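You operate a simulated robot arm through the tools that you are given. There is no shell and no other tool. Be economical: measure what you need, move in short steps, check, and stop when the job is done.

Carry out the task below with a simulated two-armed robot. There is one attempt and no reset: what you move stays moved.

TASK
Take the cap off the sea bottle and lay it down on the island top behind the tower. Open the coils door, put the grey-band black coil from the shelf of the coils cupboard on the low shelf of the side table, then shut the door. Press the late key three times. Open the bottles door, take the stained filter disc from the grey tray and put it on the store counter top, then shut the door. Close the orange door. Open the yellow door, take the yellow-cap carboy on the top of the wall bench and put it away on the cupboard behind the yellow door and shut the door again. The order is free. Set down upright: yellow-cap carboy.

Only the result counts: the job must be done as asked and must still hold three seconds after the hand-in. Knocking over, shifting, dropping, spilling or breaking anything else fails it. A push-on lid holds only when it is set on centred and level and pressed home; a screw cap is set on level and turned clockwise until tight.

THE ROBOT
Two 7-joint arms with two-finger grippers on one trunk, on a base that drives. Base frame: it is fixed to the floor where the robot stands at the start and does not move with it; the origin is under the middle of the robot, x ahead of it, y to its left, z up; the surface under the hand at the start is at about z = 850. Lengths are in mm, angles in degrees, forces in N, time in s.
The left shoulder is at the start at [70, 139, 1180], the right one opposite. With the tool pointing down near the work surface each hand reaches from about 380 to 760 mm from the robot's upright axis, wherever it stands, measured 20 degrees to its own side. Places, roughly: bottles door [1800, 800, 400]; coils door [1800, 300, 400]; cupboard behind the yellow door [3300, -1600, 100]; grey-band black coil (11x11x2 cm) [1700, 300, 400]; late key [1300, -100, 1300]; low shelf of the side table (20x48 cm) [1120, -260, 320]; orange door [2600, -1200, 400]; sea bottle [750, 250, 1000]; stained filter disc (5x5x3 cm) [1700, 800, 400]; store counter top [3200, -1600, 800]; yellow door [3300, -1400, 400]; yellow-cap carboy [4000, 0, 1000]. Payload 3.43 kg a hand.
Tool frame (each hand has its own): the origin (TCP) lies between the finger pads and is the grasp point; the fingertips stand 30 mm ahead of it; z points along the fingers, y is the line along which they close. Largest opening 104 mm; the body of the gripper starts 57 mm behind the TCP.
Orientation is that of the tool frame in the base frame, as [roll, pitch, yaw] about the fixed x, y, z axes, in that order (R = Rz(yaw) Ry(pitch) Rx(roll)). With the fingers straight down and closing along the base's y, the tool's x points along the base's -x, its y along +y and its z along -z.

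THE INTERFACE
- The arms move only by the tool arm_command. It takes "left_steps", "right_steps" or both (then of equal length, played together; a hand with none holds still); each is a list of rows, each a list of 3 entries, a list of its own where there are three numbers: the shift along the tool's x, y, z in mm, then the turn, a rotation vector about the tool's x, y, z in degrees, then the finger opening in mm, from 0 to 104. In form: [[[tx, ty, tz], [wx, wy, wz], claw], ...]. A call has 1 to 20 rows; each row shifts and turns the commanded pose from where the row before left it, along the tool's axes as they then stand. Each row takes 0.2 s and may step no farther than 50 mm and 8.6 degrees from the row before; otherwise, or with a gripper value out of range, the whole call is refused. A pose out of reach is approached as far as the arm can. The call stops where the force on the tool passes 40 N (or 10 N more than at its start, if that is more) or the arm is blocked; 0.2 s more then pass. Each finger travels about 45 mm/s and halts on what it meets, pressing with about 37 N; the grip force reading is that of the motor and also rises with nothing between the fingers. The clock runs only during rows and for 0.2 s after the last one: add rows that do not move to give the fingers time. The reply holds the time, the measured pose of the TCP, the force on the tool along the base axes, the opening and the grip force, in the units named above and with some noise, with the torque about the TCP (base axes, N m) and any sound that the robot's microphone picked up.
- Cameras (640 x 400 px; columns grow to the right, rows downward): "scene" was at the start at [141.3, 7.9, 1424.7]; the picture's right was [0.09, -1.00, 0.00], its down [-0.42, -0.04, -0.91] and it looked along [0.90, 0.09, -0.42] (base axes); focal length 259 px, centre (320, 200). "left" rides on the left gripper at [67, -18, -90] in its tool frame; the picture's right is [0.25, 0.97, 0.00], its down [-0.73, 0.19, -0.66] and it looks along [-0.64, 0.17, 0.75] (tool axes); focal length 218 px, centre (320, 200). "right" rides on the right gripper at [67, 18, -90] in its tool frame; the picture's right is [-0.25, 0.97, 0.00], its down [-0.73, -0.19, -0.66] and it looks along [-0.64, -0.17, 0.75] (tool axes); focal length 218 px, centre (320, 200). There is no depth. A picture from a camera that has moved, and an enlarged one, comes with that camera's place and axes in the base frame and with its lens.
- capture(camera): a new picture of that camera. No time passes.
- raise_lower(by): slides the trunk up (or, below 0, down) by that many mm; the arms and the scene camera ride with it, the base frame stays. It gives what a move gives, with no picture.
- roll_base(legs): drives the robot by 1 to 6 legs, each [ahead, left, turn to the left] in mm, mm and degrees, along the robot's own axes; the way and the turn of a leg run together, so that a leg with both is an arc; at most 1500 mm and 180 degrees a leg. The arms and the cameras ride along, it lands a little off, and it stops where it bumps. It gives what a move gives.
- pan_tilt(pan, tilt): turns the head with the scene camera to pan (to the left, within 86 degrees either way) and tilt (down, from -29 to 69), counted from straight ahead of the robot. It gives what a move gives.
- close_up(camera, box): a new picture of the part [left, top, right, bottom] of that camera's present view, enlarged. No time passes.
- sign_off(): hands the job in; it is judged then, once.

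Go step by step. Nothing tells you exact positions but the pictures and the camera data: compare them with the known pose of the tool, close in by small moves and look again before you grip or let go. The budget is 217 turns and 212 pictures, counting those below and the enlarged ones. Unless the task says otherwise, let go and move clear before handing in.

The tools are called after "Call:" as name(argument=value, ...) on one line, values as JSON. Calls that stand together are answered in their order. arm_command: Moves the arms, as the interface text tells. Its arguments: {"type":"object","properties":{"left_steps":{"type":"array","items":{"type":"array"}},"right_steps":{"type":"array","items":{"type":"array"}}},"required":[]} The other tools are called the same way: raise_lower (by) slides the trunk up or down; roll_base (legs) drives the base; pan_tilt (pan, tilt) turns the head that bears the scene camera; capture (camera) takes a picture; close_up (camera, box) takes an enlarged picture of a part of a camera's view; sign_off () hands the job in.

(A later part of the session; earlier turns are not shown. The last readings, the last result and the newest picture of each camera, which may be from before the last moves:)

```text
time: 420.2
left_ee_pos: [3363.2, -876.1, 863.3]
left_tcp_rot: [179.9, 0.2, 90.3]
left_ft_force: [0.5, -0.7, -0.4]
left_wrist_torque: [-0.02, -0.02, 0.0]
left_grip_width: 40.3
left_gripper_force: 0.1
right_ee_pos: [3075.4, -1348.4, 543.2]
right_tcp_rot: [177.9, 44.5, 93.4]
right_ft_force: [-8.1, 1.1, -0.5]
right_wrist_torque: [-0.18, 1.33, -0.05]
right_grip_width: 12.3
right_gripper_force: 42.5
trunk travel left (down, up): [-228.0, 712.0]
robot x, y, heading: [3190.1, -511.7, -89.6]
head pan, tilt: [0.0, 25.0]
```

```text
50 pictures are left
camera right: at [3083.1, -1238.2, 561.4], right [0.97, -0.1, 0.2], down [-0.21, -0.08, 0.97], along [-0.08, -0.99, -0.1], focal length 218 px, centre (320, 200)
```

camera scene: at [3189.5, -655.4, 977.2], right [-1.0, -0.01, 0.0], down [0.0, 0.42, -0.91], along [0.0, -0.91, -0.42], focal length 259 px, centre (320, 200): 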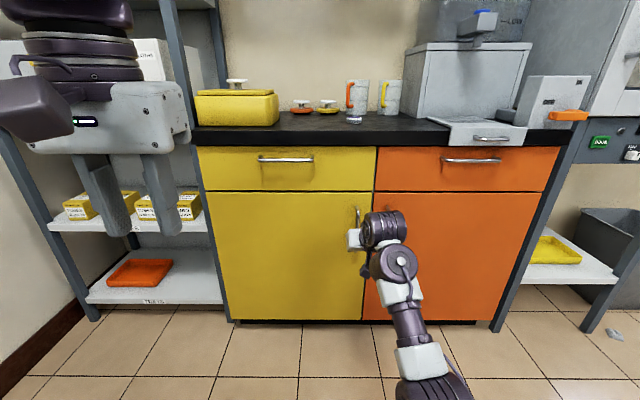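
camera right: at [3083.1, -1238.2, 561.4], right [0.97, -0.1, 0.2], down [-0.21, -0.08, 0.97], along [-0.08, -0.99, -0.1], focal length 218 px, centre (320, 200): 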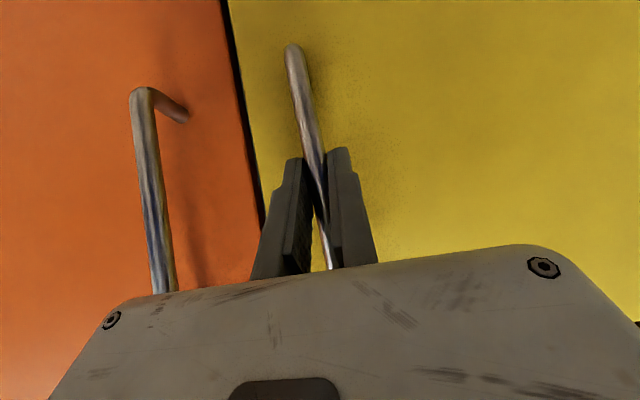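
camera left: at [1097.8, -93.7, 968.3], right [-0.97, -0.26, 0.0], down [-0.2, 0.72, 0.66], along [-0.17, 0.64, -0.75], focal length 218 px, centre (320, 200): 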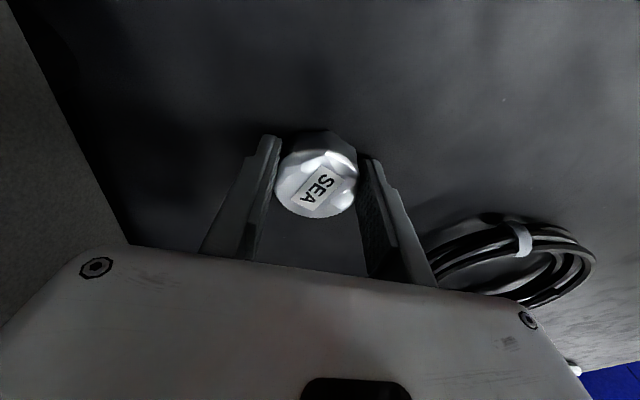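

Gripped. Pulling along the arc with the arm (hinge ≈ (3560,-1390)).

Call:
arm_command(right_steps=[[[23.9, 6.1, -23.5], [2.8, 0, 2.85], 5], [[23.9, 6.1, -23.5], [2.8, 0, 2.85], 5], [[23.9, 6.1, -23.5], [2.8, 0, 2.85], 5], [[23.9, 6.1, -23.5], [2.8, 0, 2.85], 5], [[23.9, 6.1, -23.5], [2.8, 0, 2.85], 5]])

Call:
arm_command(right_steps=[[[23.9, 6.1, -23.5], [2.8, 0, 2.85], 5], [[23.9, 6.1, -23.5], [2.8, 0, 2.85], 5], [[23.9, 6.1, -23.5], [2.8, 0, 2.85], 5]])

Call:
capture(camera="scene")

```text
time: 421.6
left_ee_pos: [3366.9, -875.8, 865.2]
left_tcp_rot: [-179.8, 0.2, 90.6]
left_ft_force: [0.1, 0.5, 0.3]
left_wrist_torque: [-0.03, -0.03, -0.01]
left_grip_width: 39.8
left_gripper_force: 0.0
right_ee_pos: [3129.6, -1181.3, 543.1]
right_tcp_rot: [178.4, 43.9, 75.1]
right_ft_force: [8.6, -4.4, -7.9]
right_wrist_torque: [0.23, 1.49, 0.17]
right_grip_width: 12.0
right_gripper_force: 45.6
trunk travel left (down, up): [-228.0, 712.0]
robot x, y, heading: [3188.6, -513.9, -89.5]
head pan, tilt: [0.0, 25.0]
stopped in row 5 (right hand): the force on the tool passed its limit at 43 N (the readings are from after the stop); the commanded pose is now the measured one
```

```text
time: 422.1
left_ee_pos: [3370.0, -876.2, 863.6]
left_tcp_rot: [-179.9, 0.2, 90.9]
left_ft_force: [0.4, -0.5, 0.1]
left_wrist_torque: [0.03, -0.03, -0.04]
left_grip_width: 40.2
left_gripper_force: 0.0
right_ee_pos: [3159.4, -1131.3, 542.6]
right_tcp_rot: [178.4, 43.9, 68.9]
right_ft_force: [11.3, -6.4, -12.8]
right_wrist_torque: [0.35, 1.39, 0.18]
right_grip_width: 12.0
right_gripper_force: 44.9
trunk travel left (down, up): [-228.0, 712.0]
robot x, y, heading: [3191.8, -509.4, -89.2]
head pan, tilt: [0.0, 25.0]
stopped in row 2 (right hand): the force on the tool passed its limit at 43 N (the readings are from after the stop); the commanded pose is now the measured one
```

```text
49 pictures are left
camera scene: at [3192.8, -657.2, 977.1], right [-1.0, -0.01, 0.0], down [-0.01, 0.42, -0.91], along [0.01, -0.91, -0.42], focal length 259 px, centre (320, 200)
```

scene: 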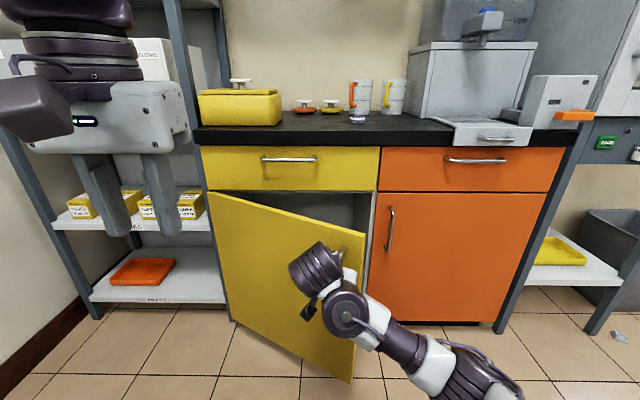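

~28° open, slight radial mismatch; continuing with adjusted direction.

Call:
arm_command(right_steps=[[[22.8, 9, -22.4], [3.1, 0, 3.2], 5], [[22.8, 9, -22.4], [3.1, 0, 3.2], 5], [[22.8, 9, -22.4], [3.1, 0, 3.2], 5]])

Call:
arm_command(right_steps=[[[22.8, 9, -22.4], [3.1, 0, 3.2], 5], [[22.8, 9, -22.4], [3.1, 0, 3.2], 5]])

```text
time: 422.6
left_ee_pos: [3370.5, -875.1, 864.4]
left_tcp_rot: [-180.0, 0.2, 91.0]
left_ft_force: [-0.1, 0.9, 0.0]
left_wrist_torque: [0.04, 0.01, -0.02]
left_grip_width: 39.6
left_gripper_force: 0.0
right_ee_pos: [3168.9, -1119.3, 544.1]
right_tcp_rot: [175.8, 44.6, 64.8]
right_ft_force: [8.3, -7.0, -1.8]
right_wrist_torque: [-0.06, 0.19, -0.02]
right_grip_width: 13.7
right_gripper_force: 6.8
right hand out of reach, approached as far as the arm can: row 1, 2
trunk travel left (down, up): [-228.0, 712.0]
robot x, y, heading: [3192.8, -512.2, -88.8]
head pan, tilt: [0.0, 25.0]
stopped in row 2 (right hand): the force on the tool passed its limit at 82 N (the readings are from after the stop); the commanded pose is now the measured one
```

```text
time: 423.2
left_ee_pos: [3370.8, -875.3, 863.1]
left_tcp_rot: [-179.8, 0.3, 91.0]
left_ft_force: [-0.7, 0.3, -1.1]
left_wrist_torque: [0.01, 0.05, 0.02]
left_grip_width: 39.8
left_gripper_force: 0.1
right_ee_pos: [3171.2, -1111.1, 537.7]
right_tcp_rot: [175.7, 44.7, 63.1]
right_ft_force: [19.2, -14.3, 8.0]
right_wrist_torque: [-0.03, 0.07, 0.22]
right_grip_width: 18.1
right_gripper_force: 12.3
right hand out of reach, approached as far as the arm can: row 1, 2
trunk travel left (down, up): [-228.0, 712.0]
robot x, y, heading: [3192.3, -512.1, -88.7]
head pan, tilt: [0.0, 25.0]
```

The arm's at its limit; releasing at ~32°. I'll pull the hand off, sidestep right, straighten it, and then sweep the door open from its inner side.

Call:
arm_command(right_steps=[[[0, 0, 0], [0, 0, 0], 35], [[0, 0, 0], [0, 0, 0], 55], [[0, 0, 0], [0, 0, 0], 60], [[15, 0, -25], [0, 0, 0], 60], [[0, 0, -30], [0, 0, 0], 60]])

Call:
roll_base(legs=[[0, -220, 0]])

Call:
arm_command(right_steps=[[[-18, 0, 18], [-4.8, 0, -4.9], 30], [[-18, 0, 18], [-4.8, 0, -4.9], 0], [[-18, 0, 18], [-4.8, 0, -4.9], 0], [[-18, 0, 18], [-4.8, 0, -4.9], 0]])

Call:
capture(camera="scene")

```text
time: 424.4
left_ee_pos: [3370.1, -873.7, 863.5]
left_tcp_rot: [-179.9, 0.3, 90.9]
left_ft_force: [0.2, -0.1, 0.5]
left_wrist_torque: [-0.01, 0.03, -0.03]
left_grip_width: 40.2
left_gripper_force: 0.0
right_ee_pos: [3167.3, -1110.5, 536.6]
right_tcp_rot: [175.8, 44.4, 63.1]
right_ft_force: [-0.4, -0.2, -0.3]
right_wrist_torque: [-0.01, -0.01, 0.01]
right_grip_width: 60.2
right_gripper_force: 0.1
right hand out of reach, approached as far as the arm can: row 4, 5
trunk travel left (down, up): [-228.0, 712.0]
robot x, y, heading: [3191.3, -511.4, -89.5]
head pan, tilt: [0.0, 25.0]
```

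```text
time: 425.4
left_ee_pos: [3328.5, -877.3, 862.5]
left_tcp_rot: [-179.8, 0.2, 91.3]
left_ft_force: [0.5, 0.7, 0.0]
left_wrist_torque: [0.0, 0.05, 0.01]
left_grip_width: 40.0
left_gripper_force: 0.1
right_ee_pos: [3135.8, -1113.2, 538.7]
right_tcp_rot: [174.7, 44.9, 64.1]
right_ft_force: [16.9, -14.1, -6.1]
right_wrist_torque: [0.35, 0.28, 0.05]
right_grip_width: 73.6
right_gripper_force: 11.8
trunk travel left (down, up): [-228.0, 712.0]
robot x, y, heading: [3147.3, -514.3, -88.9]
head pan, tilt: [0.0, 25.0]
stopped in leg 1: the force on the tool passed its limit at 52 N (the readings are from after the stop); the commanded pose is now the measured one
```

```text
time: 426.4
left_ee_pos: [3327.2, -875.5, 863.9]
left_tcp_rot: [-179.9, 0.3, 91.2]
left_ft_force: [0.8, -0.3, -0.4]
left_wrist_torque: [0.0, 0.06, -0.01]
left_grip_width: 39.8
left_gripper_force: 0.0
right_ee_pos: [3110.2, -1211.9, 540.8]
right_tcp_rot: [175.5, 46.7, 91.9]
right_ft_force: [9.2, -4.2, -3.8]
right_wrist_torque: [0.04, 0.23, 0.05]
right_grip_width: 13.4
right_gripper_force: 14.6
trunk travel left (down, up): [-228.0, 712.0]
robot x, y, heading: [3145.4, -512.5, -88.9]
head pan, tilt: [0.0, 25.0]
```

```text
48 pictures are left
camera scene: at [3147.7, -657.9, 977.3], right [-1.0, -0.02, 0.0], down [-0.01, 0.42, -0.91], along [0.02, -0.91, -0.42], focal length 259 px, centre (320, 200)
```

scene: 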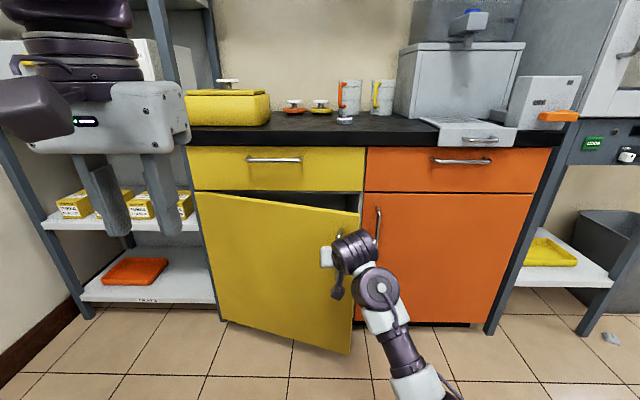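

The fingers still hold the (round) handle and pushed the door back a bit. I'll pull again: base translation first, then the arm.

Call:
roll_base(legs=[[-101, 50, 0]])

Call:
arm_command(right_steps=[[[12, 20, -12], [1.4, 0, 1.4], 0], [[12, 20, -12], [1.4, 0, 1.4], 0], [[12, 21, -12], [1.4, 0, 1.4], 0], [[12, 22, -12], [1.4, 0, 1.4], 0], [[12, 22, -12], [1.4, 0, 1.4], 0]])

Call:
capture(camera="scene")

```text
time: 427.7
left_ee_pos: [3375.7, -774.7, 863.3]
left_tcp_rot: [-179.9, 0.4, 91.3]
left_ft_force: [-0.8, 0.2, -0.6]
left_wrist_torque: [-0.03, -0.01, 0.0]
left_grip_width: 40.0
left_gripper_force: 0.1
right_ee_pos: [3165.0, -1111.0, 540.4]
right_tcp_rot: [175.7, 46.7, 92.7]
right_ft_force: [2.5, -1.1, -1.0]
right_wrist_torque: [-0.09, 1.09, 0.03]
right_grip_width: 12.2
right_gripper_force: 44.8
trunk travel left (down, up): [-228.0, 712.0]
robot x, y, heading: [3194.3, -410.7, -88.6]
head pan, tilt: [0.0, 25.0]
stopped in leg 1: the force on the tool passed its limit at 41 N (the readings are from after the stop); the commanded pose is now the measured one
```

```text
time: 428.6
left_ee_pos: [3374.2, -773.8, 864.0]
left_tcp_rot: [-179.9, 0.3, 91.2]
left_ft_force: [1.0, 0.3, -0.1]
left_wrist_torque: [0.02, -0.02, 0.02]
left_grip_width: 39.5
left_gripper_force: 0.0
right_ee_pos: [3213.6, -1057.5, 539.5]
right_tcp_rot: [176.2, 46.0, 86.5]
right_ft_force: [-5.7, 6.4, 4.6]
right_wrist_torque: [0.18, 1.23, 0.04]
right_grip_width: 12.2
right_gripper_force: 44.4
trunk travel left (down, up): [-228.0, 712.0]
robot x, y, heading: [3194.6, -413.2, -89.1]
head pan, tilt: [0.0, 25.0]
stopped in row 4 (right hand): the force on the tool passed its limit at 45 N (the readings are from after the stop); the commanded pose is now the measured one
```

```text
47 pictures are left
camera scene: at [3195.8, -555.6, 977.7], right [-1.0, -0.02, 0.0], down [-0.01, 0.42, -0.91], along [0.02, -0.91, -0.42], focal length 259 px, centre (320, 200)
```

scene: 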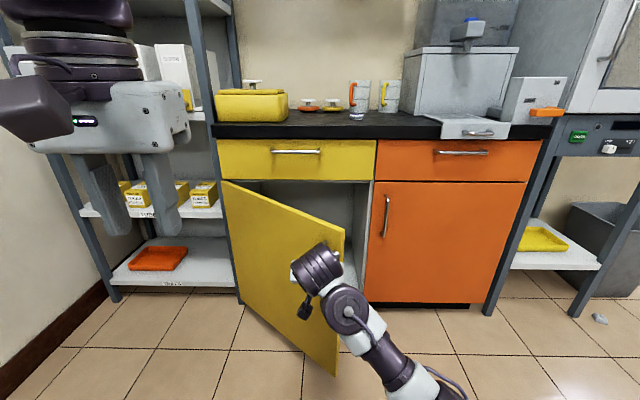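

About 40° now. Continuing with the arm.

Call:
arm_command(right_steps=[[[16, 20.5, -16], [1.4, 0, 1.4], 0], [[15, 21.5, -15], [1.4, 0, 1.4], 0], [[14, 23, -14], [1.4, 0, 1.4], 0], [[13, 24, -13], [1.4, 0, 1.4], 0]])

Call:
arm_command(right_steps=[[[12, 25, -12], [1.4, 0, 1.4], 0], [[11, 26, -11], [1.4, 0, 1.4], 0], [[10, 27, -10], [1.4, 0, 1.4], 0]])

```text
time: 429.8
left_ee_pos: [3376.5, -776.9, 862.3]
left_tcp_rot: [-179.9, 0.2, 91.3]
left_ft_force: [0.3, -0.9, 1.1]
left_wrist_torque: [0.01, -0.01, 0.0]
left_grip_width: 40.0
left_gripper_force: 0.0
right_ee_pos: [3310.1, -983.0, 540.4]
right_tcp_rot: [175.7, 45.5, 78.5]
right_ft_force: [8.3, -15.3, -7.2]
right_wrist_torque: [0.01, 0.73, 0.07]
right_grip_width: 12.4
right_gripper_force: 45.9
trunk travel left (down, up): [-228.0, 712.0]
robot x, y, heading: [3193.1, -414.2, -88.7]
head pan, tilt: [0.0, 25.0]
stopped in row 4 (right hand): the force on the tool passed its limit at 42 N (the readings are from after the stop); the commanded pose is now the measured one
```

```text
time: 430.4
left_ee_pos: [3374.6, -774.3, 863.7]
left_tcp_rot: [-179.9, 0.2, 91.4]
left_ft_force: [0.1, -0.2, -0.3]
left_wrist_torque: [0.0, -0.02, 0.0]
left_grip_width: 40.0
left_gripper_force: 0.0
right_ee_pos: [3369.5, -952.5, 540.4]
right_tcp_rot: [176.7, 45.0, 74.8]
right_ft_force: [0.5, -1.0, -5.2]
right_wrist_torque: [-0.7, 1.23, 0.21]
right_grip_width: 12.0
right_gripper_force: 44.7
trunk travel left (down, up): [-228.0, 712.0]
robot x, y, heading: [3193.1, -412.9, -88.9]
head pan, tilt: [0.0, 25.0]
stopped in row 3 (right hand): the force on the tool passed its limit at 46 N (the readings are from after the stop); the commanded pose is now the measured one
```

~61° open. Continuing a bit more.

Call:
arm_command(right_steps=[[[12, 22, -12], [1.4, 0, 1.4], 0], [[10, 24, -10], [1.4, 0, 1.4], 0], [[8, 25, -8], [1.4, 0, 1.4], 0], [[6, 26, -6], [1.4, 0, 1.4], 0]])

Call:
capture(camera="scene")

```text
time: 431.1
left_ee_pos: [3373.5, -772.1, 865.5]
left_tcp_rot: [180.0, 0.6, 91.2]
left_ft_force: [-1.1, 0.7, -0.1]
left_wrist_torque: [0.02, 0.01, 0.0]
left_grip_width: 39.9
left_gripper_force: 0.0
right_ee_pos: [3406.1, -942.3, 540.1]
right_tcp_rot: [175.3, 45.5, 69.5]
right_ft_force: [-6.2, 17.2, 20.7]
right_wrist_torque: [0.67, 1.18, -0.08]
right_grip_width: 12.5
right_gripper_force: 45.2
right hand out of reach, approached as far as the arm can: row 2, 3
trunk travel left (down, up): [-228.0, 712.0]
robot x, y, heading: [3194.1, -413.9, -89.0]
head pan, tilt: [0.0, 25.0]
stopped in row 3 (right hand): the force on the tool passed its limit at 47 N (the readings are from after the stop); the commanded pose is now the measured one
```

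```text
46 pictures are left
camera scene: at [3195.0, -553.3, 978.4], right [-1.0, -0.02, 0.0], down [-0.01, 0.42, -0.91], along [0.02, -0.91, -0.42], focal length 259 px, centre (320, 200)
```

scene: 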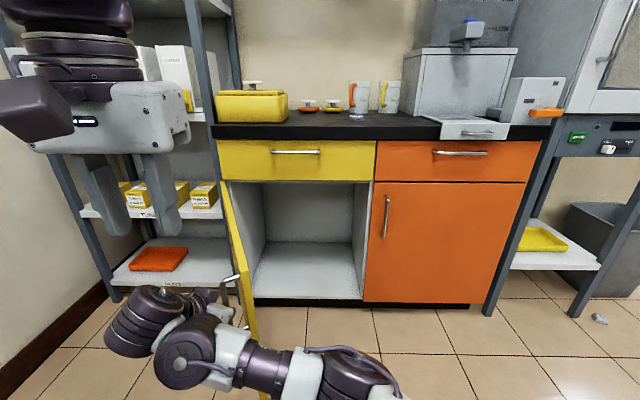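

The door is wide open (~70°). One small base step left to open it a bit more, then release.

Call:
roll_base(legs=[[0, 55, 0]])

Call:
arm_command(right_steps=[[[0, 0, 0], [0, 0, 0], 30], [[0, 0, 0], [0, 0, 0], 50], [[0, 0, 0], [0, 0, 0], 60], [[0, 0, 0], [0, 0, 0], 60]])

Call:
roll_base(legs=[[-160, 20, 0]])

Call:
capture(camera="scene")

```text
time: 431.9
left_ee_pos: [3379.5, -772.2, 865.5]
left_tcp_rot: [179.9, 0.5, 91.2]
left_ft_force: [-0.1, -0.1, 0.0]
left_wrist_torque: [-0.01, -0.01, 0.02]
left_grip_width: 39.8
left_gripper_force: 0.1
right_ee_pos: [3410.6, -939.5, 540.0]
right_tcp_rot: [176.0, 45.5, 69.8]
right_ft_force: [-4.7, 15.7, 12.6]
right_wrist_torque: [0.5, 1.15, -0.06]
right_grip_width: 12.1
right_gripper_force: 44.9
trunk travel left (down, up): [-228.0, 712.0]
robot x, y, heading: [3201.0, -414.0, -88.9]
head pan, tilt: [0.0, 25.0]
stopped in leg 1: the force on the tool passed its limit at 51 N (the readings are from after the stop); the commanded pose is now the measured one
```

```text
time: 432.9
left_ee_pos: [3379.5, -773.4, 864.2]
left_tcp_rot: [-179.8, 0.4, 91.2]
left_ft_force: [0.0, -1.0, 0.5]
left_wrist_torque: [-0.02, 0.0, -0.01]
left_grip_width: 39.6
left_gripper_force: 0.0
right_ee_pos: [3410.8, -942.0, 537.3]
right_tcp_rot: [176.1, 45.2, 69.7]
right_ft_force: [0.2, 0.2, 0.4]
right_wrist_torque: [-0.02, 0.0, -0.03]
right_grip_width: 59.9
right_gripper_force: 0.0
trunk travel left (down, up): [-228.0, 712.0]
robot x, y, heading: [3202.0, -412.4, -88.9]
head pan, tilt: [0.0, 25.0]
```

```text
time: 434.3
left_ee_pos: [3396.0, -607.6, 864.2]
left_tcp_rot: [-179.8, 0.5, 91.2]
left_ft_force: [-0.1, -0.1, -0.4]
left_wrist_torque: [0.0, -0.01, 0.01]
left_grip_width: 40.0
left_gripper_force: 0.0
right_ee_pos: [3428.4, -776.5, 537.1]
right_tcp_rot: [175.9, 45.3, 69.7]
right_ft_force: [-0.4, 0.3, 1.2]
right_wrist_torque: [-0.03, 0.0, -0.02]
right_grip_width: 60.0
right_gripper_force: 0.0
trunk travel left (down, up): [-228.0, 712.0]
robot x, y, heading: [3213.9, -246.0, -88.8]
head pan, tilt: [0.0, 25.0]
```

```text
45 pictures are left
camera scene: at [3218.9, -390.1, 977.5], right [-1.0, -0.02, 0.0], down [-0.01, 0.42, -0.91], along [0.02, -0.91, -0.42], focal length 259 px, centre (320, 200)
```

scene: 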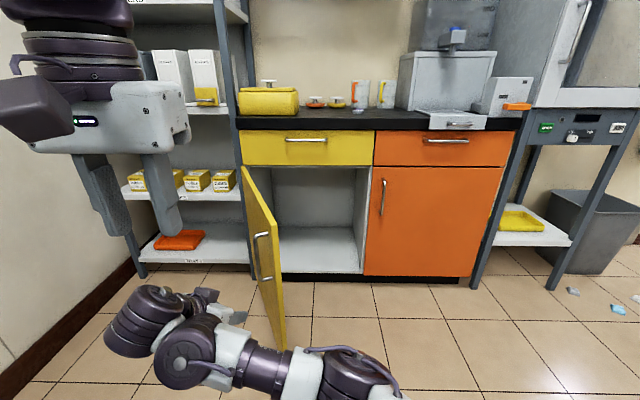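

Door is open ~65–70°, the cupboard floor is clear (z≈115). Restoring the right arm's pose and going back for the carboy.

Call:
arm_command(right_steps=[[[0, 0, 0], [-4.1, 0, -4.2], 80], [[0, 0, 0], [-4.1, 0, -4.2], 104], [[0, 0, 0], [-4.1, 0, -4.2], 104], [[0, 0, 0], [-4.1, 0, -4.2], 104], [[-15.7, -35.5, 15.7], [0, 0, 0], 104], [[-15.7, -35.5, 15.7], [0, 0, 0], 104], [[-15.7, -35.5, 15.7], [0, 0, 0], 104], [[-15.7, -35.5, 15.7], [0, 0, 0], 104], [[-15.7, -35.5, 15.7], [0, 0, 0], 104], [[-15.7, -35.5, 15.7], [0, 0, 0], 104], [[-15.7, -35.5, 15.7], [0, 0, 0], 104], [[-15.7, -35.5, 15.7], [0, 0, 0], 104], [[-15.7, -35.5, 15.7], [0, 0, 0], 104]])

Call:
roll_base(legs=[[0, -420, -1], [-420, 0, 0], [0, 0, 90]])

Call:
raise_lower(by=400)

Call:
raise_lower(by=195)

```text
time: 437.1
left_ee_pos: [3396.6, -609.2, 864.7]
left_tcp_rot: [-180.0, 0.3, 91.2]
left_ft_force: [0.0, -1.2, -0.1]
left_wrist_torque: [0.01, -0.01, 0.01]
left_grip_width: 39.8
left_gripper_force: 0.1
right_ee_pos: [3132.1, -1008.1, 531.2]
right_tcp_rot: [176.7, 46.4, 93.8]
right_ft_force: [0.6, 0.3, 0.2]
right_wrist_torque: [0.0, -0.01, 0.01]
right_grip_width: 104.0
right_gripper_force: 0.0
trunk travel left (down, up): [-228.0, 712.0]
robot x, y, heading: [3216.2, -254.1, -88.8]
head pan, tilt: [0.0, 25.0]
```

```text
time: 445.7
left_ee_pos: [3151.1, 345.4, 864.6]
left_tcp_rot: [-179.9, 0.4, -179.4]
left_ft_force: [-0.2, 0.9, 1.2]
left_wrist_torque: [0.02, -0.01, 0.01]
left_grip_width: 39.8
left_gripper_force: 0.1
right_ee_pos: [3547.4, 73.9, 530.2]
right_tcp_rot: [176.8, 46.3, -177.1]
right_ft_force: [-0.5, 0.8, 0.8]
right_wrist_torque: [-0.01, 0.01, -0.04]
right_grip_width: 104.0
right_gripper_force: 0.1
trunk travel left (down, up): [-228.0, 712.0]
robot x, y, heading: [2791.7, 170.6, 0.6]
head pan, tilt: [0.0, 25.0]
```

```text
time: 448.4
left_ee_pos: [3149.7, 345.0, 1178.0]
left_tcp_rot: [-179.9, 0.4, -179.5]
left_ft_force: [0.5, 1.0, 0.3]
left_wrist_torque: [0.01, -0.04, 0.01]
left_grip_width: 40.1
left_gripper_force: 0.2
right_ee_pos: [3542.7, 75.1, 827.2]
right_tcp_rot: [176.7, 44.2, -177.3]
right_ft_force: [-0.7, 0.0, -1.3]
right_wrist_torque: [0.01, -0.14, -0.01]
right_grip_width: 104.1
right_gripper_force: 0.0
trunk travel left (down, up): [-540.0, 400.0]
robot x, y, heading: [2786.2, 167.7, 0.5]
head pan, tilt: [0.0, 25.0]
stopped: the force on the tool passed its limit at 49 N (the readings are from after the stop); the commanded pose is now the measured one
```

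```text
time: 449.0
left_ee_pos: [3150.0, 345.5, 1195.8]
left_tcp_rot: [-179.9, 0.5, -179.4]
left_ft_force: [0.0, 0.0, -0.6]
left_wrist_torque: [0.01, -0.02, -0.05]
left_grip_width: 40.2
left_gripper_force: 0.0
right_ee_pos: [3539.3, 74.2, 836.1]
right_tcp_rot: [176.7, 42.7, -177.5]
right_ft_force: [0.0, -0.4, 0.1]
right_wrist_torque: [-0.02, -0.04, 0.0]
right_grip_width: 104.0
right_gripper_force: 0.0
trunk travel left (down, up): [-559.0, 381.0]
robot x, y, heading: [2787.4, 170.5, 0.8]
head pan, tilt: [0.0, 25.0]
stopped: the force on the tool passed its limit at 49 N (the readings are from after the stop); the commanded pose is now the measured one
```

The fingertips caught under the bench's top edge while rising. Backing off first, then raising.

Call:
roll_base(legs=[[-130, 0, 0]])

Call:
raise_lower(by=320)

Call:
roll_base(legs=[[420, 0, 0]])

Call:
capture(camera="right")

Call:
capture(camera="scene")

```text
time: 450.3
left_ee_pos: [3023.3, 345.0, 1193.8]
left_tcp_rot: [-179.9, 0.4, -179.3]
left_ft_force: [-0.4, 0.5, -1.6]
left_wrist_torque: [0.03, -0.01, -0.01]
left_grip_width: 39.8
left_gripper_force: 0.0
right_ee_pos: [3413.0, 75.3, 833.9]
right_tcp_rot: [176.6, 42.7, -177.3]
right_ft_force: [0.0, -0.3, 0.4]
right_wrist_torque: [0.03, 0.0, 0.01]
right_grip_width: 103.7
right_gripper_force: 0.0
trunk travel left (down, up): [-559.0, 381.0]
robot x, y, heading: [2658.1, 169.7, 0.5]
head pan, tilt: [0.0, 25.0]
```

```text
time: 453.5
left_ee_pos: [3023.0, 344.8, 1515.1]
left_tcp_rot: [-179.9, 0.4, -179.3]
left_ft_force: [0.1, 0.7, 0.3]
left_wrist_torque: [0.02, -0.01, 0.02]
left_grip_width: 39.9
left_gripper_force: 0.1
right_ee_pos: [3411.7, 74.6, 1153.0]
right_tcp_rot: [176.6, 42.6, -177.3]
right_ft_force: [-0.7, 0.2, -0.4]
right_wrist_torque: [0.01, -0.01, -0.03]
right_grip_width: 104.1
right_gripper_force: 0.1
trunk travel left (down, up): [-879.0, 61.0]
robot x, y, heading: [2659.3, 166.7, 0.6]
head pan, tilt: [0.0, 25.0]
```

```text
time: 456.0
left_ee_pos: [3437.7, 345.7, 1516.0]
left_tcp_rot: [-179.9, 0.5, -179.7]
left_ft_force: [-1.1, -0.2, 0.1]
left_wrist_torque: [0.01, -0.01, 0.01]
left_grip_width: 40.1
left_gripper_force: 0.1
right_ee_pos: [3826.4, 74.3, 1155.2]
right_tcp_rot: [176.5, 42.6, -177.6]
right_ft_force: [-0.5, -0.2, 0.6]
right_wrist_torque: [-0.01, -0.03, -0.01]
right_grip_width: 104.1
right_gripper_force: 0.1
trunk travel left (down, up): [-879.0, 61.0]
robot x, y, heading: [3077.5, 170.4, 0.4]
head pan, tilt: [0.0, 25.0]
```

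```text
44 pictures are left
camera right: at [3714.3, 80.3, 1176.7], right [0.11, 0.97, 0.21], down [0.11, -0.22, 0.97], along [0.99, -0.08, -0.13], focal length 218 px, centre (320, 200)
```

right: 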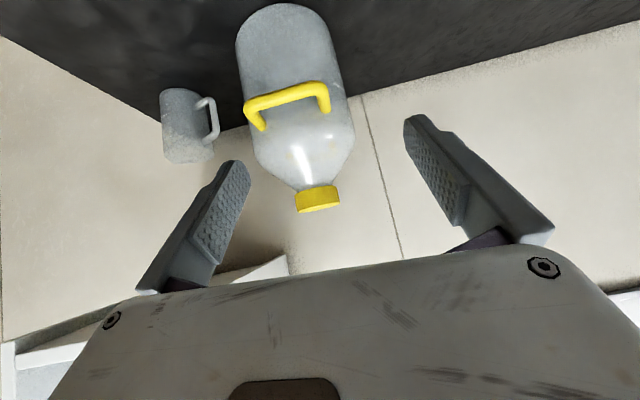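

```text
43 pictures are left
camera scene: at [3215.8, 170.3, 1628.7], right [0.0, -1.0, 0.0], down [-0.42, 0.0, -0.91], along [0.91, 0.0, -0.42], focal length 259 px, centre (320, 200)
```

scene: 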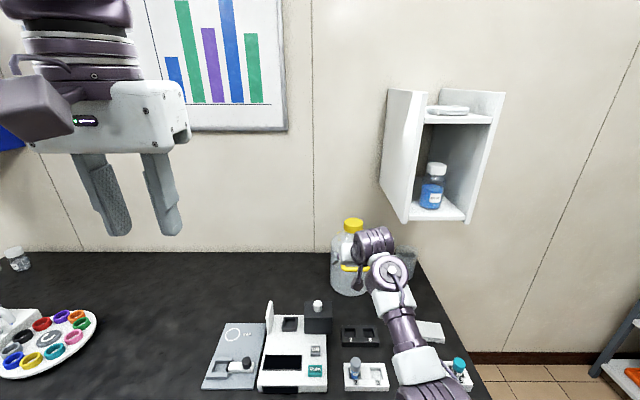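

Same view as before. Approaching again.

Call:
roll_base(legs=[[152, -18, 0]])

Call:
capture(camera="right")

```text
time: 457.4
left_ee_pos: [3590.7, 328.9, 1516.1]
left_tcp_rot: [-179.9, 0.6, -179.6]
left_ft_force: [-0.5, -0.8, 0.0]
left_wrist_torque: [-0.01, -0.05, 0.01]
left_grip_width: 40.2
left_gripper_force: 0.1
right_ee_pos: [3979.3, 57.4, 1156.5]
right_tcp_rot: [176.8, 42.7, -177.5]
right_ft_force: [0.0, -0.6, -0.6]
right_wrist_torque: [0.0, -0.02, 0.03]
right_grip_width: 104.5
right_gripper_force: 0.1
trunk travel left (down, up): [-879.0, 61.0]
robot x, y, heading: [3234.3, 154.2, 0.1]
head pan, tilt: [0.0, 25.0]
```

```text
42 pictures are left
camera right: at [3867.4, 64.1, 1177.5], right [0.11, 0.97, 0.21], down [0.11, -0.22, 0.97], along [0.99, -0.08, -0.13], focal length 218 px, centre (320, 200)
```

right: 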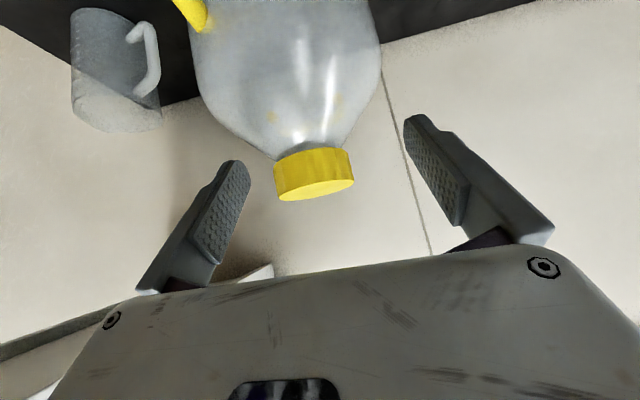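

Call:
arm_command(right_steps=[[[-17.5, -5.3, 24.6], [0, 0, 0], 104], [[-17.5, -5.3, 24.6], [0, 0, 0], 104], [[-17.5, -5.3, 24.6], [0, 0, 0], 104]])

Call:
capture(camera="right")

```text
time: 458.2
left_ee_pos: [3595.1, 328.3, 1514.7]
left_tcp_rot: [-179.9, 0.4, -179.7]
left_ft_force: [0.6, -0.7, -0.2]
left_wrist_torque: [-0.01, 0.01, -0.02]
left_grip_width: 39.8
left_gripper_force: 0.0
right_ee_pos: [4072.6, 50.0, 1134.3]
right_tcp_rot: [176.6, 42.7, -177.6]
right_ft_force: [0.3, 0.7, -0.6]
right_wrist_torque: [0.0, -0.06, 0.0]
right_grip_width: 103.6
right_gripper_force: 0.1
trunk travel left (down, up): [-879.0, 61.0]
robot x, y, heading: [3231.2, 154.1, 0.5]
head pan, tilt: [0.0, 25.0]
```

```text
41 pictures are left
camera right: at [3961.0, 57.4, 1155.7], right [0.11, 0.97, 0.21], down [0.11, -0.22, 0.97], along [0.99, -0.08, -0.13], focal length 218 px, centre (320, 200)
```

right: 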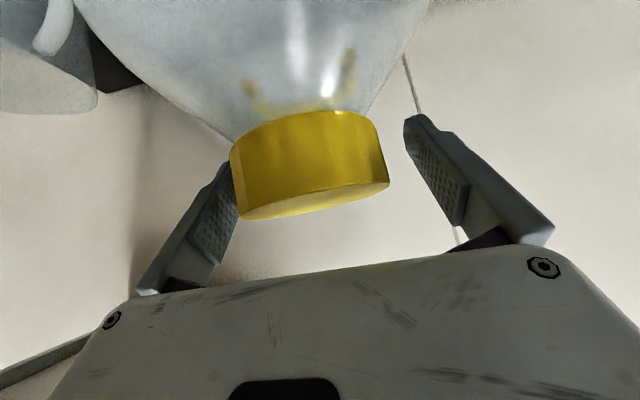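

Good; small shift to −y and close, then lift 40 mm.

Call:
arm_command(right_steps=[[[0, -6, 0], [0, 0, 0], 104], [[0, 0, 0], [0, 0, 0], 85], [[0, 0, 0], [0, 0, 0], 70], [[0, 0, 0], [0, 0, 0], 60], [[0, 0, 0], [0, 0, 0], 60], [[0, 0, 0], [0, 0, 0], 60], [[-7, 0, -7], [0, 0, 0], 60], [[-14, 0, -14], [0, 0, 0], 60], [[-14, 0, -14], [0, 0, 0], 60]])

Call:
capture(camera="scene")

```text
time: 460.2
left_ee_pos: [3595.6, 327.9, 1515.7]
left_tcp_rot: [-179.8, 0.4, -179.6]
left_ft_force: [0.3, -0.1, -0.1]
left_wrist_torque: [0.01, -0.04, 0.0]
left_grip_width: 40.1
left_gripper_force: 0.0
right_ee_pos: [4076.5, 42.5, 1183.4]
right_tcp_rot: [176.8, 42.6, -177.7]
right_ft_force: [0.0, 0.0, -4.9]
right_wrist_torque: [0.0, 0.0, -0.02]
right_grip_width: 69.5
right_gripper_force: 35.8
trunk travel left (down, up): [-879.0, 61.0]
robot x, y, heading: [3228.7, 149.1, 0.5]
head pan, tilt: [0.0, 25.0]
```

```text
40 pictures are left
camera scene: at [3372.9, 153.4, 1628.4], right [0.0, -1.0, 0.0], down [-0.42, 0.0, -0.91], along [0.91, 0.0, -0.42], focal length 259 px, centre (320, 200)
```

scene: 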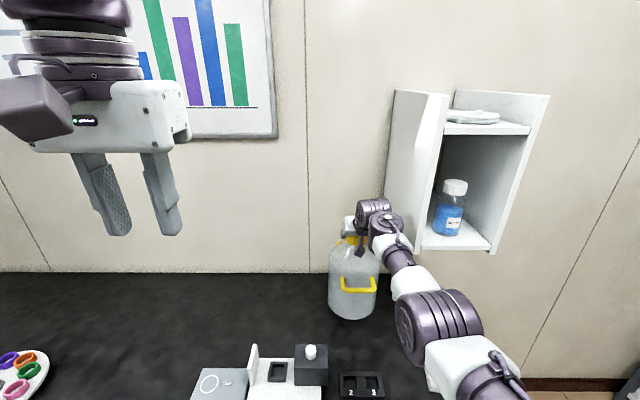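

Carboy lifted cleanly. To clear the instruments in front, I step right 40, back 45, and raise further.

Call:
roll_base(legs=[[0, -40, 0], [-45, 0, 0]])

Call:
raise_lower(by=60)

Call:
arm_command(right_steps=[[[-14, 0, -14], [0, 0, 0], 60], [[-10, 0, -12], [0, 0, 0], 60]])

Call:
capture(camera="scene")

```text
time: 461.6
left_ee_pos: [3564.0, 285.9, 1512.8]
left_tcp_rot: [-179.9, -0.2, -179.5]
left_ft_force: [1.3, -0.5, 0.3]
left_wrist_torque: [0.0, 0.13, -0.01]
left_grip_width: 40.0
left_gripper_force: 0.1
right_ee_pos: [4040.6, -0.7, 1173.6]
right_tcp_rot: [176.4, 42.1, -177.8]
right_ft_force: [0.8, -0.3, -5.1]
right_wrist_torque: [0.01, -0.07, 0.01]
right_grip_width: 69.1
right_gripper_force: 37.3
trunk travel left (down, up): [-879.0, 61.0]
robot x, y, heading: [3185.8, 112.4, 0.4]
head pan, tilt: [0.0, 25.0]
```

```text
time: 462.6
left_ee_pos: [3549.9, 287.7, 1575.9]
left_tcp_rot: [-179.9, 0.5, -179.6]
left_ft_force: [-1.0, 0.2, 1.5]
left_wrist_torque: [-0.02, -0.06, 0.03]
left_grip_width: 39.8
left_gripper_force: 0.1
right_ee_pos: [4028.0, 1.1, 1243.1]
right_tcp_rot: [176.7, 42.7, -177.8]
right_ft_force: [-0.7, 0.5, -4.4]
right_wrist_torque: [-0.02, -0.06, 0.03]
right_grip_width: 69.3
right_gripper_force: 37.4
trunk travel left (down, up): [-939.0, 1.0]
robot x, y, heading: [3186.8, 108.9, 0.5]
head pan, tilt: [0.0, 25.0]
```

```text
time: 463.2
left_ee_pos: [3550.3, 288.1, 1575.2]
left_tcp_rot: [-179.9, 0.4, -179.6]
left_ft_force: [0.4, 0.4, -0.5]
left_wrist_torque: [-0.02, -0.01, 0.0]
left_grip_width: 40.0
left_gripper_force: 0.0
right_ee_pos: [4030.1, -1.2, 1278.6]
right_tcp_rot: [176.7, 42.6, -177.8]
right_ft_force: [-1.0, -0.1, -3.0]
right_wrist_torque: [-0.04, 0.0, 0.0]
right_grip_width: 69.1
right_gripper_force: 37.0
trunk travel left (down, up): [-939.0, 1.0]
robot x, y, heading: [3187.8, 113.2, 0.0]
head pan, tilt: [0.0, 25.0]
```

```text
39 pictures are left
camera scene: at [3327.4, 113.2, 1688.5], right [0.0, -1.0, 0.0], down [-0.42, 0.0, -0.91], along [0.91, 0.0, -0.42], focal length 259 px, centre (320, 200)
```

scene: 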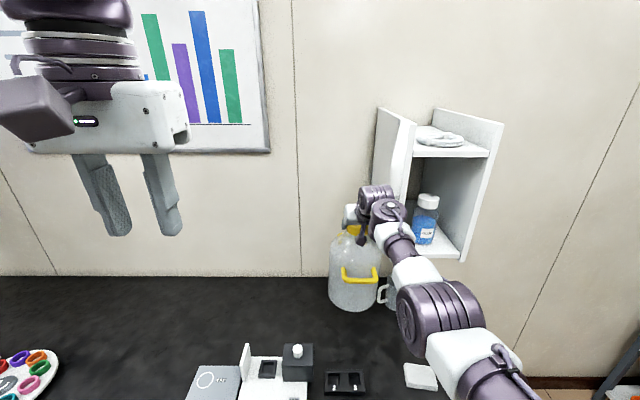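

Carboy bottom at ≈990, clear of everything. Backing away from the bench.

Call:
roll_base(legs=[[-680, 0, 0]])

Call:
raise_lower(by=-400)

Call:
raise_lower(by=-300)

Call:
arm_command(right_steps=[[[22, 25, -21], [0, 0, 0], 60], [[22, 25, -21], [0, 0, 0], 60], [[22, 25, -21], [0, 0, 0], 60], [[22, 25, -21], [0, 0, 0], 60], [[22, 25, -21], [0, 0, 0], 60], [[22, 25, -21], [0, 0, 0], 60]])

Call:
capture(camera="scene")

```text
time: 467.0
left_ee_pos: [2854.7, 284.4, 1574.3]
left_tcp_rot: [-180.0, 0.1, -179.1]
left_ft_force: [-0.7, 0.0, 0.5]
left_wrist_torque: [0.02, 0.01, 0.01]
left_grip_width: 39.8
left_gripper_force: 0.0
right_ee_pos: [3336.1, 0.1, 1278.0]
right_tcp_rot: [176.7, 42.5, -177.2]
right_ft_force: [-0.1, 0.8, -3.9]
right_wrist_torque: [-0.02, -0.04, -0.02]
right_grip_width: 68.9
right_gripper_force: 37.3
trunk travel left (down, up): [-939.0, 1.0]
robot x, y, heading: [2486.8, 105.1, 0.8]
head pan, tilt: [0.0, 25.0]
```

```text
time: 470.9
left_ee_pos: [2850.8, 284.8, 1174.7]
left_tcp_rot: [-179.9, 0.3, -179.1]
left_ft_force: [0.0, 0.5, 0.3]
left_wrist_torque: [-0.01, -0.01, 0.05]
left_grip_width: 40.2
left_gripper_force: 0.0
right_ee_pos: [3333.6, 1.2, 878.2]
right_tcp_rot: [176.5, 42.5, -177.2]
right_ft_force: [-0.8, 0.5, -4.1]
right_wrist_torque: [-0.04, -0.04, 0.01]
right_grip_width: 69.1
right_gripper_force: 37.1
trunk travel left (down, up): [-539.0, 401.0]
robot x, y, heading: [2492.6, 105.4, 0.7]
head pan, tilt: [0.0, 25.0]
```

```text
time: 473.9
left_ee_pos: [2850.2, 284.2, 876.3]
left_tcp_rot: [180.0, 0.3, -179.2]
left_ft_force: [0.4, 0.8, 0.3]
left_wrist_torque: [-0.02, -0.03, -0.02]
left_grip_width: 40.0
left_gripper_force: 0.0
right_ee_pos: [3332.4, 0.5, 579.4]
right_tcp_rot: [176.5, 42.5, -177.2]
right_ft_force: [0.3, -0.4, -3.2]
right_wrist_torque: [-0.01, -0.04, 0.01]
right_grip_width: 68.8
right_gripper_force: 36.8
trunk travel left (down, up): [-239.0, 701.0]
robot x, y, heading: [2488.3, 109.7, 0.7]
head pan, tilt: [0.0, 25.0]
```

```text
time: 475.3
left_ee_pos: [2849.8, 285.4, 874.6]
left_tcp_rot: [180.0, 0.4, -179.1]
left_ft_force: [0.3, 1.1, -0.2]
left_wrist_torque: [0.04, 0.01, 0.0]
left_grip_width: 39.7
left_gripper_force: 0.2
right_ee_pos: [3136.3, 133.2, 589.1]
right_tcp_rot: [176.6, 42.6, -177.3]
right_ft_force: [0.0, 0.5, -3.7]
right_wrist_torque: [-0.01, -0.04, 0.0]
right_grip_width: 69.1
right_gripper_force: 36.9
trunk travel left (down, up): [-239.0, 701.0]
robot x, y, heading: [2490.1, 109.6, 0.9]
head pan, tilt: [0.0, 25.0]
```

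```text
38 pictures are left
camera scene: at [2629.7, 107.8, 988.4], right [0.01, -1.0, 0.0], down [-0.42, -0.01, -0.91], along [0.91, 0.01, -0.42], focal length 259 px, centre (320, 200)
```

scene: 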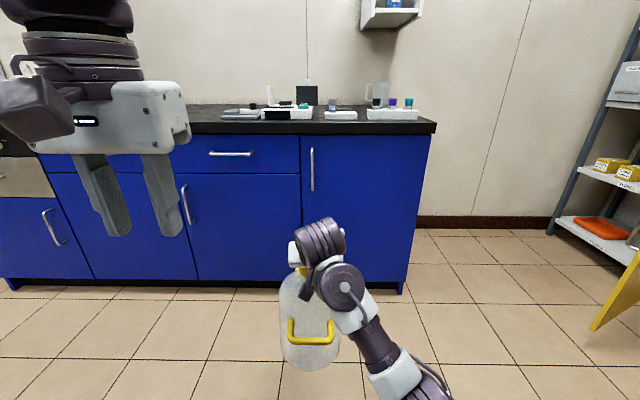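

Carboy hangs upright. Turning toward the cupboard and approaching.

Call:
roll_base(legs=[[0, 0, -91], [0, 520, 0], [560, 0, 0]])

Call:
arm_command(right_steps=[[[0, 30, 0], [0, 0, 0], 60], [[0, 30, 0], [0, 0, 0], 60], [[0, 30, 0], [0, 0, 0], 60], [[0, 30, 0], [0, 0, 0], 60], [[0, 30, 0], [0, 0, 0], 60]])

Call:
raise_lower(by=-145)

Call:
capture(camera="scene")

Call:
capture(camera="right")

```text
time: 485.0
left_ee_pos: [3169.8, -822.1, 874.6]
left_tcp_rot: [-179.8, 0.4, 89.6]
left_ft_force: [0.1, -0.8, -0.8]
left_wrist_torque: [0.03, -0.03, -0.02]
left_grip_width: 39.8
left_gripper_force: 0.1
right_ee_pos: [3010.9, -1104.8, 588.7]
right_tcp_rot: [176.7, 42.5, 91.5]
right_ft_force: [-0.6, 0.4, -5.3]
right_wrist_torque: [-0.02, 0.05, 0.04]
right_grip_width: 68.7
right_gripper_force: 36.7
trunk travel left (down, up): [-239.0, 701.0]
robot x, y, heading: [3003.2, -452.4, -90.6]
head pan, tilt: [0.0, 25.0]
```

```text
time: 486.2
left_ee_pos: [3170.0, -822.6, 875.6]
left_tcp_rot: [-179.8, 0.4, 89.6]
left_ft_force: [0.4, 0.0, 0.1]
left_wrist_torque: [-0.02, -0.04, -0.02]
left_grip_width: 40.3
left_gripper_force: 0.1
right_ee_pos: [3160.9, -1094.1, 593.4]
right_tcp_rot: [176.8, 42.6, 91.5]
right_ft_force: [0.3, -0.1, -3.4]
right_wrist_torque: [0.01, 0.05, 0.02]
right_grip_width: 68.7
right_gripper_force: 36.6
trunk travel left (down, up): [-239.0, 701.0]
robot x, y, heading: [2998.1, -452.9, -90.7]
head pan, tilt: [0.0, 25.0]
```

```text
time: 487.9
left_ee_pos: [3169.9, -821.8, 730.1]
left_tcp_rot: [-179.9, 0.4, 89.7]
left_ft_force: [0.8, 1.0, -0.4]
left_wrist_torque: [-0.01, -0.04, -0.02]
left_grip_width: 39.8
left_gripper_force: 0.1
right_ee_pos: [3161.1, -1094.6, 450.7]
right_tcp_rot: [176.7, 42.6, 91.5]
right_ft_force: [-0.2, 0.4, -3.5]
right_wrist_torque: [0.01, 0.01, 0.0]
right_grip_width: 68.8
right_gripper_force: 37.0
trunk travel left (down, up): [-94.0, 846.0]
robot x, y, heading: [2997.2, -454.5, -90.3]
head pan, tilt: [0.0, 25.0]
```

```text
37 pictures are left
camera scene: at [2997.6, -598.7, 843.5], right [-1.0, 0.01, 0.0], down [0.0, 0.42, -0.91], along [-0.01, -0.91, -0.42], focal length 259 px, centre (320, 200)
```

scene: 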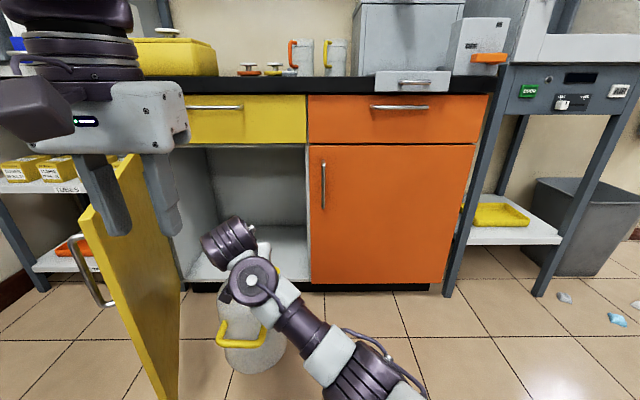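

```text
36 pictures are left
camera right: at [3168.2, -984.2, 471.1], right [0.97, -0.12, 0.21], down [-0.23, -0.11, 0.97], along [-0.1, -0.99, -0.13], focal length 218 px, centre (320, 200)
```

right: 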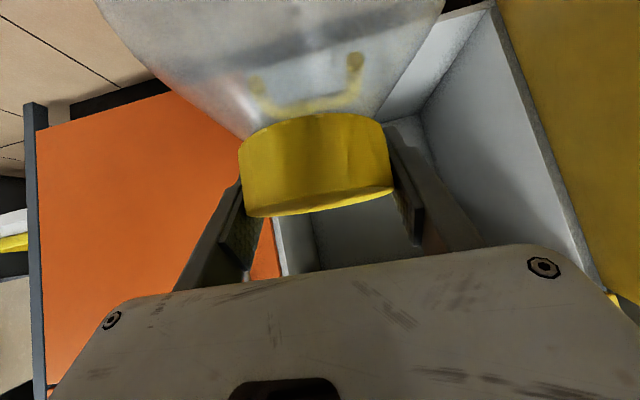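

Shifting geometry for clearance: raise trunk 100 while lowering the right hand 100 and moving it left 90; base 40 right.

Call:
arm_command(right_steps=[[[0, 22, 0], [0, 0, 0], 60], [[0, 22, 0], [0, 0, 0], 60], [[0, 22, 0], [0, 0, 0], 60], [[0, 22, 0], [0, 0, 0], 60]])

Call:
raise_lower(by=100)

Call:
arm_command(right_steps=[[[17, 0, 18.4], [0, 0, 0], 60], [[17, 0, 18.4], [0, 0, 0], 60], [[17, 0, 18.4], [0, 0, 0], 60], [[17, 0, 18.4], [0, 0, 0], 60]])

Call:
roll_base(legs=[[0, -40, 0.4], [230, 0, 0]])

Call:
capture(camera="scene")

Call:
capture(camera="right")

```text
time: 488.9
left_ee_pos: [3170.0, -821.8, 729.5]
left_tcp_rot: [-179.8, 0.3, 89.7]
left_ft_force: [0.3, -0.8, 0.2]
left_wrist_torque: [0.01, -0.01, -0.02]
left_grip_width: 40.2
left_gripper_force: 0.0
right_ee_pos: [3194.4, -1085.0, 445.7]
right_tcp_rot: [176.6, 42.7, 91.5]
right_ft_force: [0.5, -0.1, -3.9]
right_wrist_torque: [0.02, 0.01, 0.02]
right_grip_width: 69.1
right_gripper_force: 37.1
right hand out of reach, approached as far as the arm can: row 2, 3, 4
trunk travel left (down, up): [-94.0, 846.0]
robot x, y, heading: [2997.7, -456.3, -90.6]
head pan, tilt: [0.0, 25.0]
```

```text
time: 490.2
left_ee_pos: [3169.6, -822.1, 830.1]
left_tcp_rot: [-179.9, 0.2, 89.6]
left_ft_force: [-0.2, 0.4, -0.7]
left_wrist_torque: [-0.01, -0.01, 0.03]
left_grip_width: 39.9
left_gripper_force: 0.2
right_ee_pos: [3194.5, -1085.6, 545.1]
right_tcp_rot: [176.7, 42.6, 91.5]
right_ft_force: [0.3, -0.4, -3.7]
right_wrist_torque: [-0.04, 0.04, -0.01]
right_grip_width: 69.0
right_gripper_force: 36.4
trunk travel left (down, up): [-194.0, 746.0]
robot x, y, heading: [3000.6, -456.5, -90.4]
head pan, tilt: [0.0, 25.0]
```

```text
time: 491.2
left_ee_pos: [3168.6, -822.2, 829.4]
left_tcp_rot: [-179.9, 0.3, 89.6]
left_ft_force: [-0.6, -0.2, -0.2]
left_wrist_torque: [-0.01, 0.0, -0.02]
left_grip_width: 40.0
left_gripper_force: 0.0
right_ee_pos: [3198.7, -1085.8, 445.6]
right_tcp_rot: [176.5, 42.6, 91.5]
right_ft_force: [0.9, -0.4, -3.4]
right_wrist_torque: [-0.03, 0.04, -0.03]
right_grip_width: 68.8
right_gripper_force: 37.3
trunk travel left (down, up): [-194.0, 746.0]
robot x, y, heading: [2998.9, -455.5, -90.5]
head pan, tilt: [0.0, 25.0]
```

```text
time: 493.4
left_ee_pos: [3132.0, -1053.0, 829.8]
left_tcp_rot: [-179.9, 0.3, 90.0]
left_ft_force: [-0.1, -0.7, -0.1]
left_wrist_torque: [0.04, 0.01, -0.04]
left_grip_width: 39.8
left_gripper_force: 0.1
right_ee_pos: [3162.7, -1314.9, 444.8]
right_tcp_rot: [176.7, 42.7, 91.9]
right_ft_force: [0.2, -0.4, -4.4]
right_wrist_torque: [-0.02, 0.04, -0.01]
right_grip_width: 68.8
right_gripper_force: 36.8
trunk travel left (down, up): [-194.0, 746.0]
robot x, y, heading: [2957.1, -684.8, -90.3]
head pan, tilt: [0.0, 25.0]
```

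```text
35 pictures are left
camera scene: at [2958.6, -830.8, 943.3], right [-1.0, 0.0, 0.0], down [0.0, 0.42, -0.91], along [0.0, -0.91, -0.42], focal length 259 px, centre (320, 200)
```

scene: 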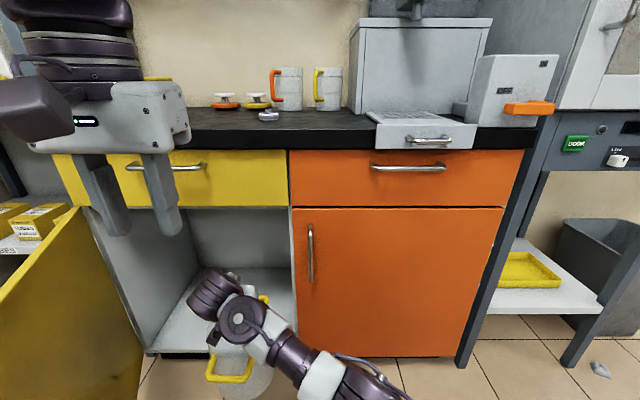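

```text
34 pictures are left
camera right: at [3170.1, -1205.0, 466.3], right [0.97, -0.12, 0.21], down [-0.23, -0.11, 0.97], along [-0.09, -0.99, -0.13], focal length 218 px, centre (320, 200)
```

right: 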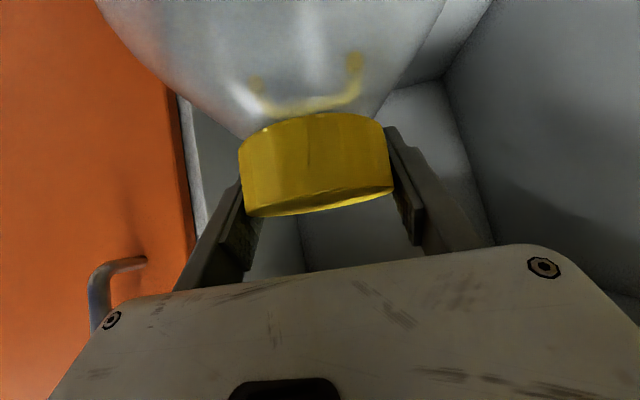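

Carboy faces the opening with clearance both sides. Lowering 18 mm, then moving in with 30 mm left.

Call:
arm_command(right_steps=[[[12, 0, 13], [0, 0, 0], 60]])

Call:
roll_base(legs=[[100, 30, 0]])

Call:
capture(camera="right")

Call:
capture(camera="scene")

```text
time: 493.8
left_ee_pos: [3132.0, -1053.3, 828.8]
left_tcp_rot: [-179.9, 0.4, 89.9]
left_ft_force: [0.4, 0.5, 0.1]
left_wrist_torque: [0.0, -0.05, 0.03]
left_grip_width: 40.1
left_gripper_force: 0.1
right_ee_pos: [3162.8, -1315.5, 427.5]
right_tcp_rot: [176.6, 42.5, 91.8]
right_ft_force: [-0.3, -0.4, -3.8]
right_wrist_torque: [-0.04, 0.02, 0.0]
right_grip_width: 69.1
right_gripper_force: 37.6
trunk travel left (down, up): [-194.0, 746.0]
robot x, y, heading: [2959.7, -686.3, -90.3]
head pan, tilt: [0.0, 25.0]
```

```text
time: 495.0
left_ee_pos: [3161.8, -1155.1, 828.3]
left_tcp_rot: [-179.9, 0.3, 90.0]
left_ft_force: [-0.2, 0.2, 0.2]
left_wrist_torque: [0.01, -0.01, -0.02]
left_grip_width: 40.2
left_gripper_force: 0.0
right_ee_pos: [3192.2, -1416.9, 426.7]
right_tcp_rot: [176.7, 42.6, 91.8]
right_ft_force: [0.8, 0.1, -4.7]
right_wrist_torque: [-0.06, 0.04, -0.01]
right_grip_width: 68.8
right_gripper_force: 37.1
trunk travel left (down, up): [-194.0, 746.0]
robot x, y, heading: [2986.6, -788.2, -89.9]
head pan, tilt: [0.0, 25.0]
```

```text
33 pictures are left
camera right: at [3200.3, -1306.2, 449.1], right [0.97, -0.12, 0.21], down [-0.23, -0.11, 0.97], along [-0.09, -0.99, -0.13], focal length 218 px, centre (320, 200)
```

right: 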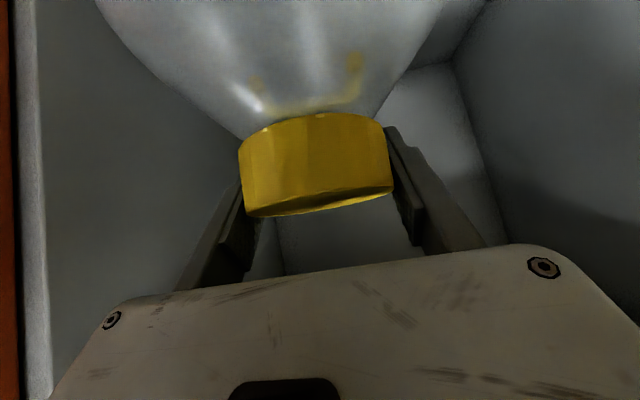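

```text
32 pictures are left
camera scene: at [2987.9, -932.3, 943.2], right [-1.0, 0.0, 0.0], down [0.0, 0.42, -0.91], along [0.0, -0.91, -0.42], focal length 259 px, centre (320, 200)
```

scene: 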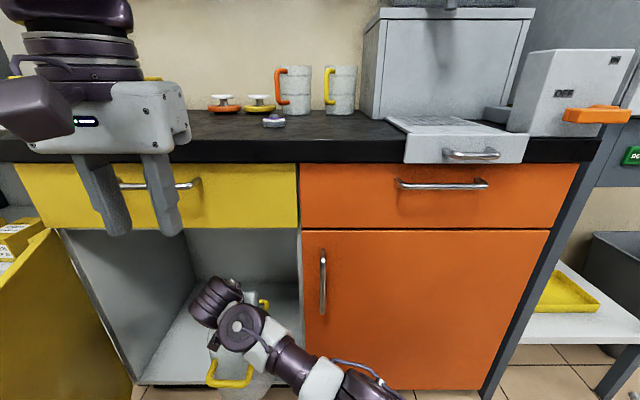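

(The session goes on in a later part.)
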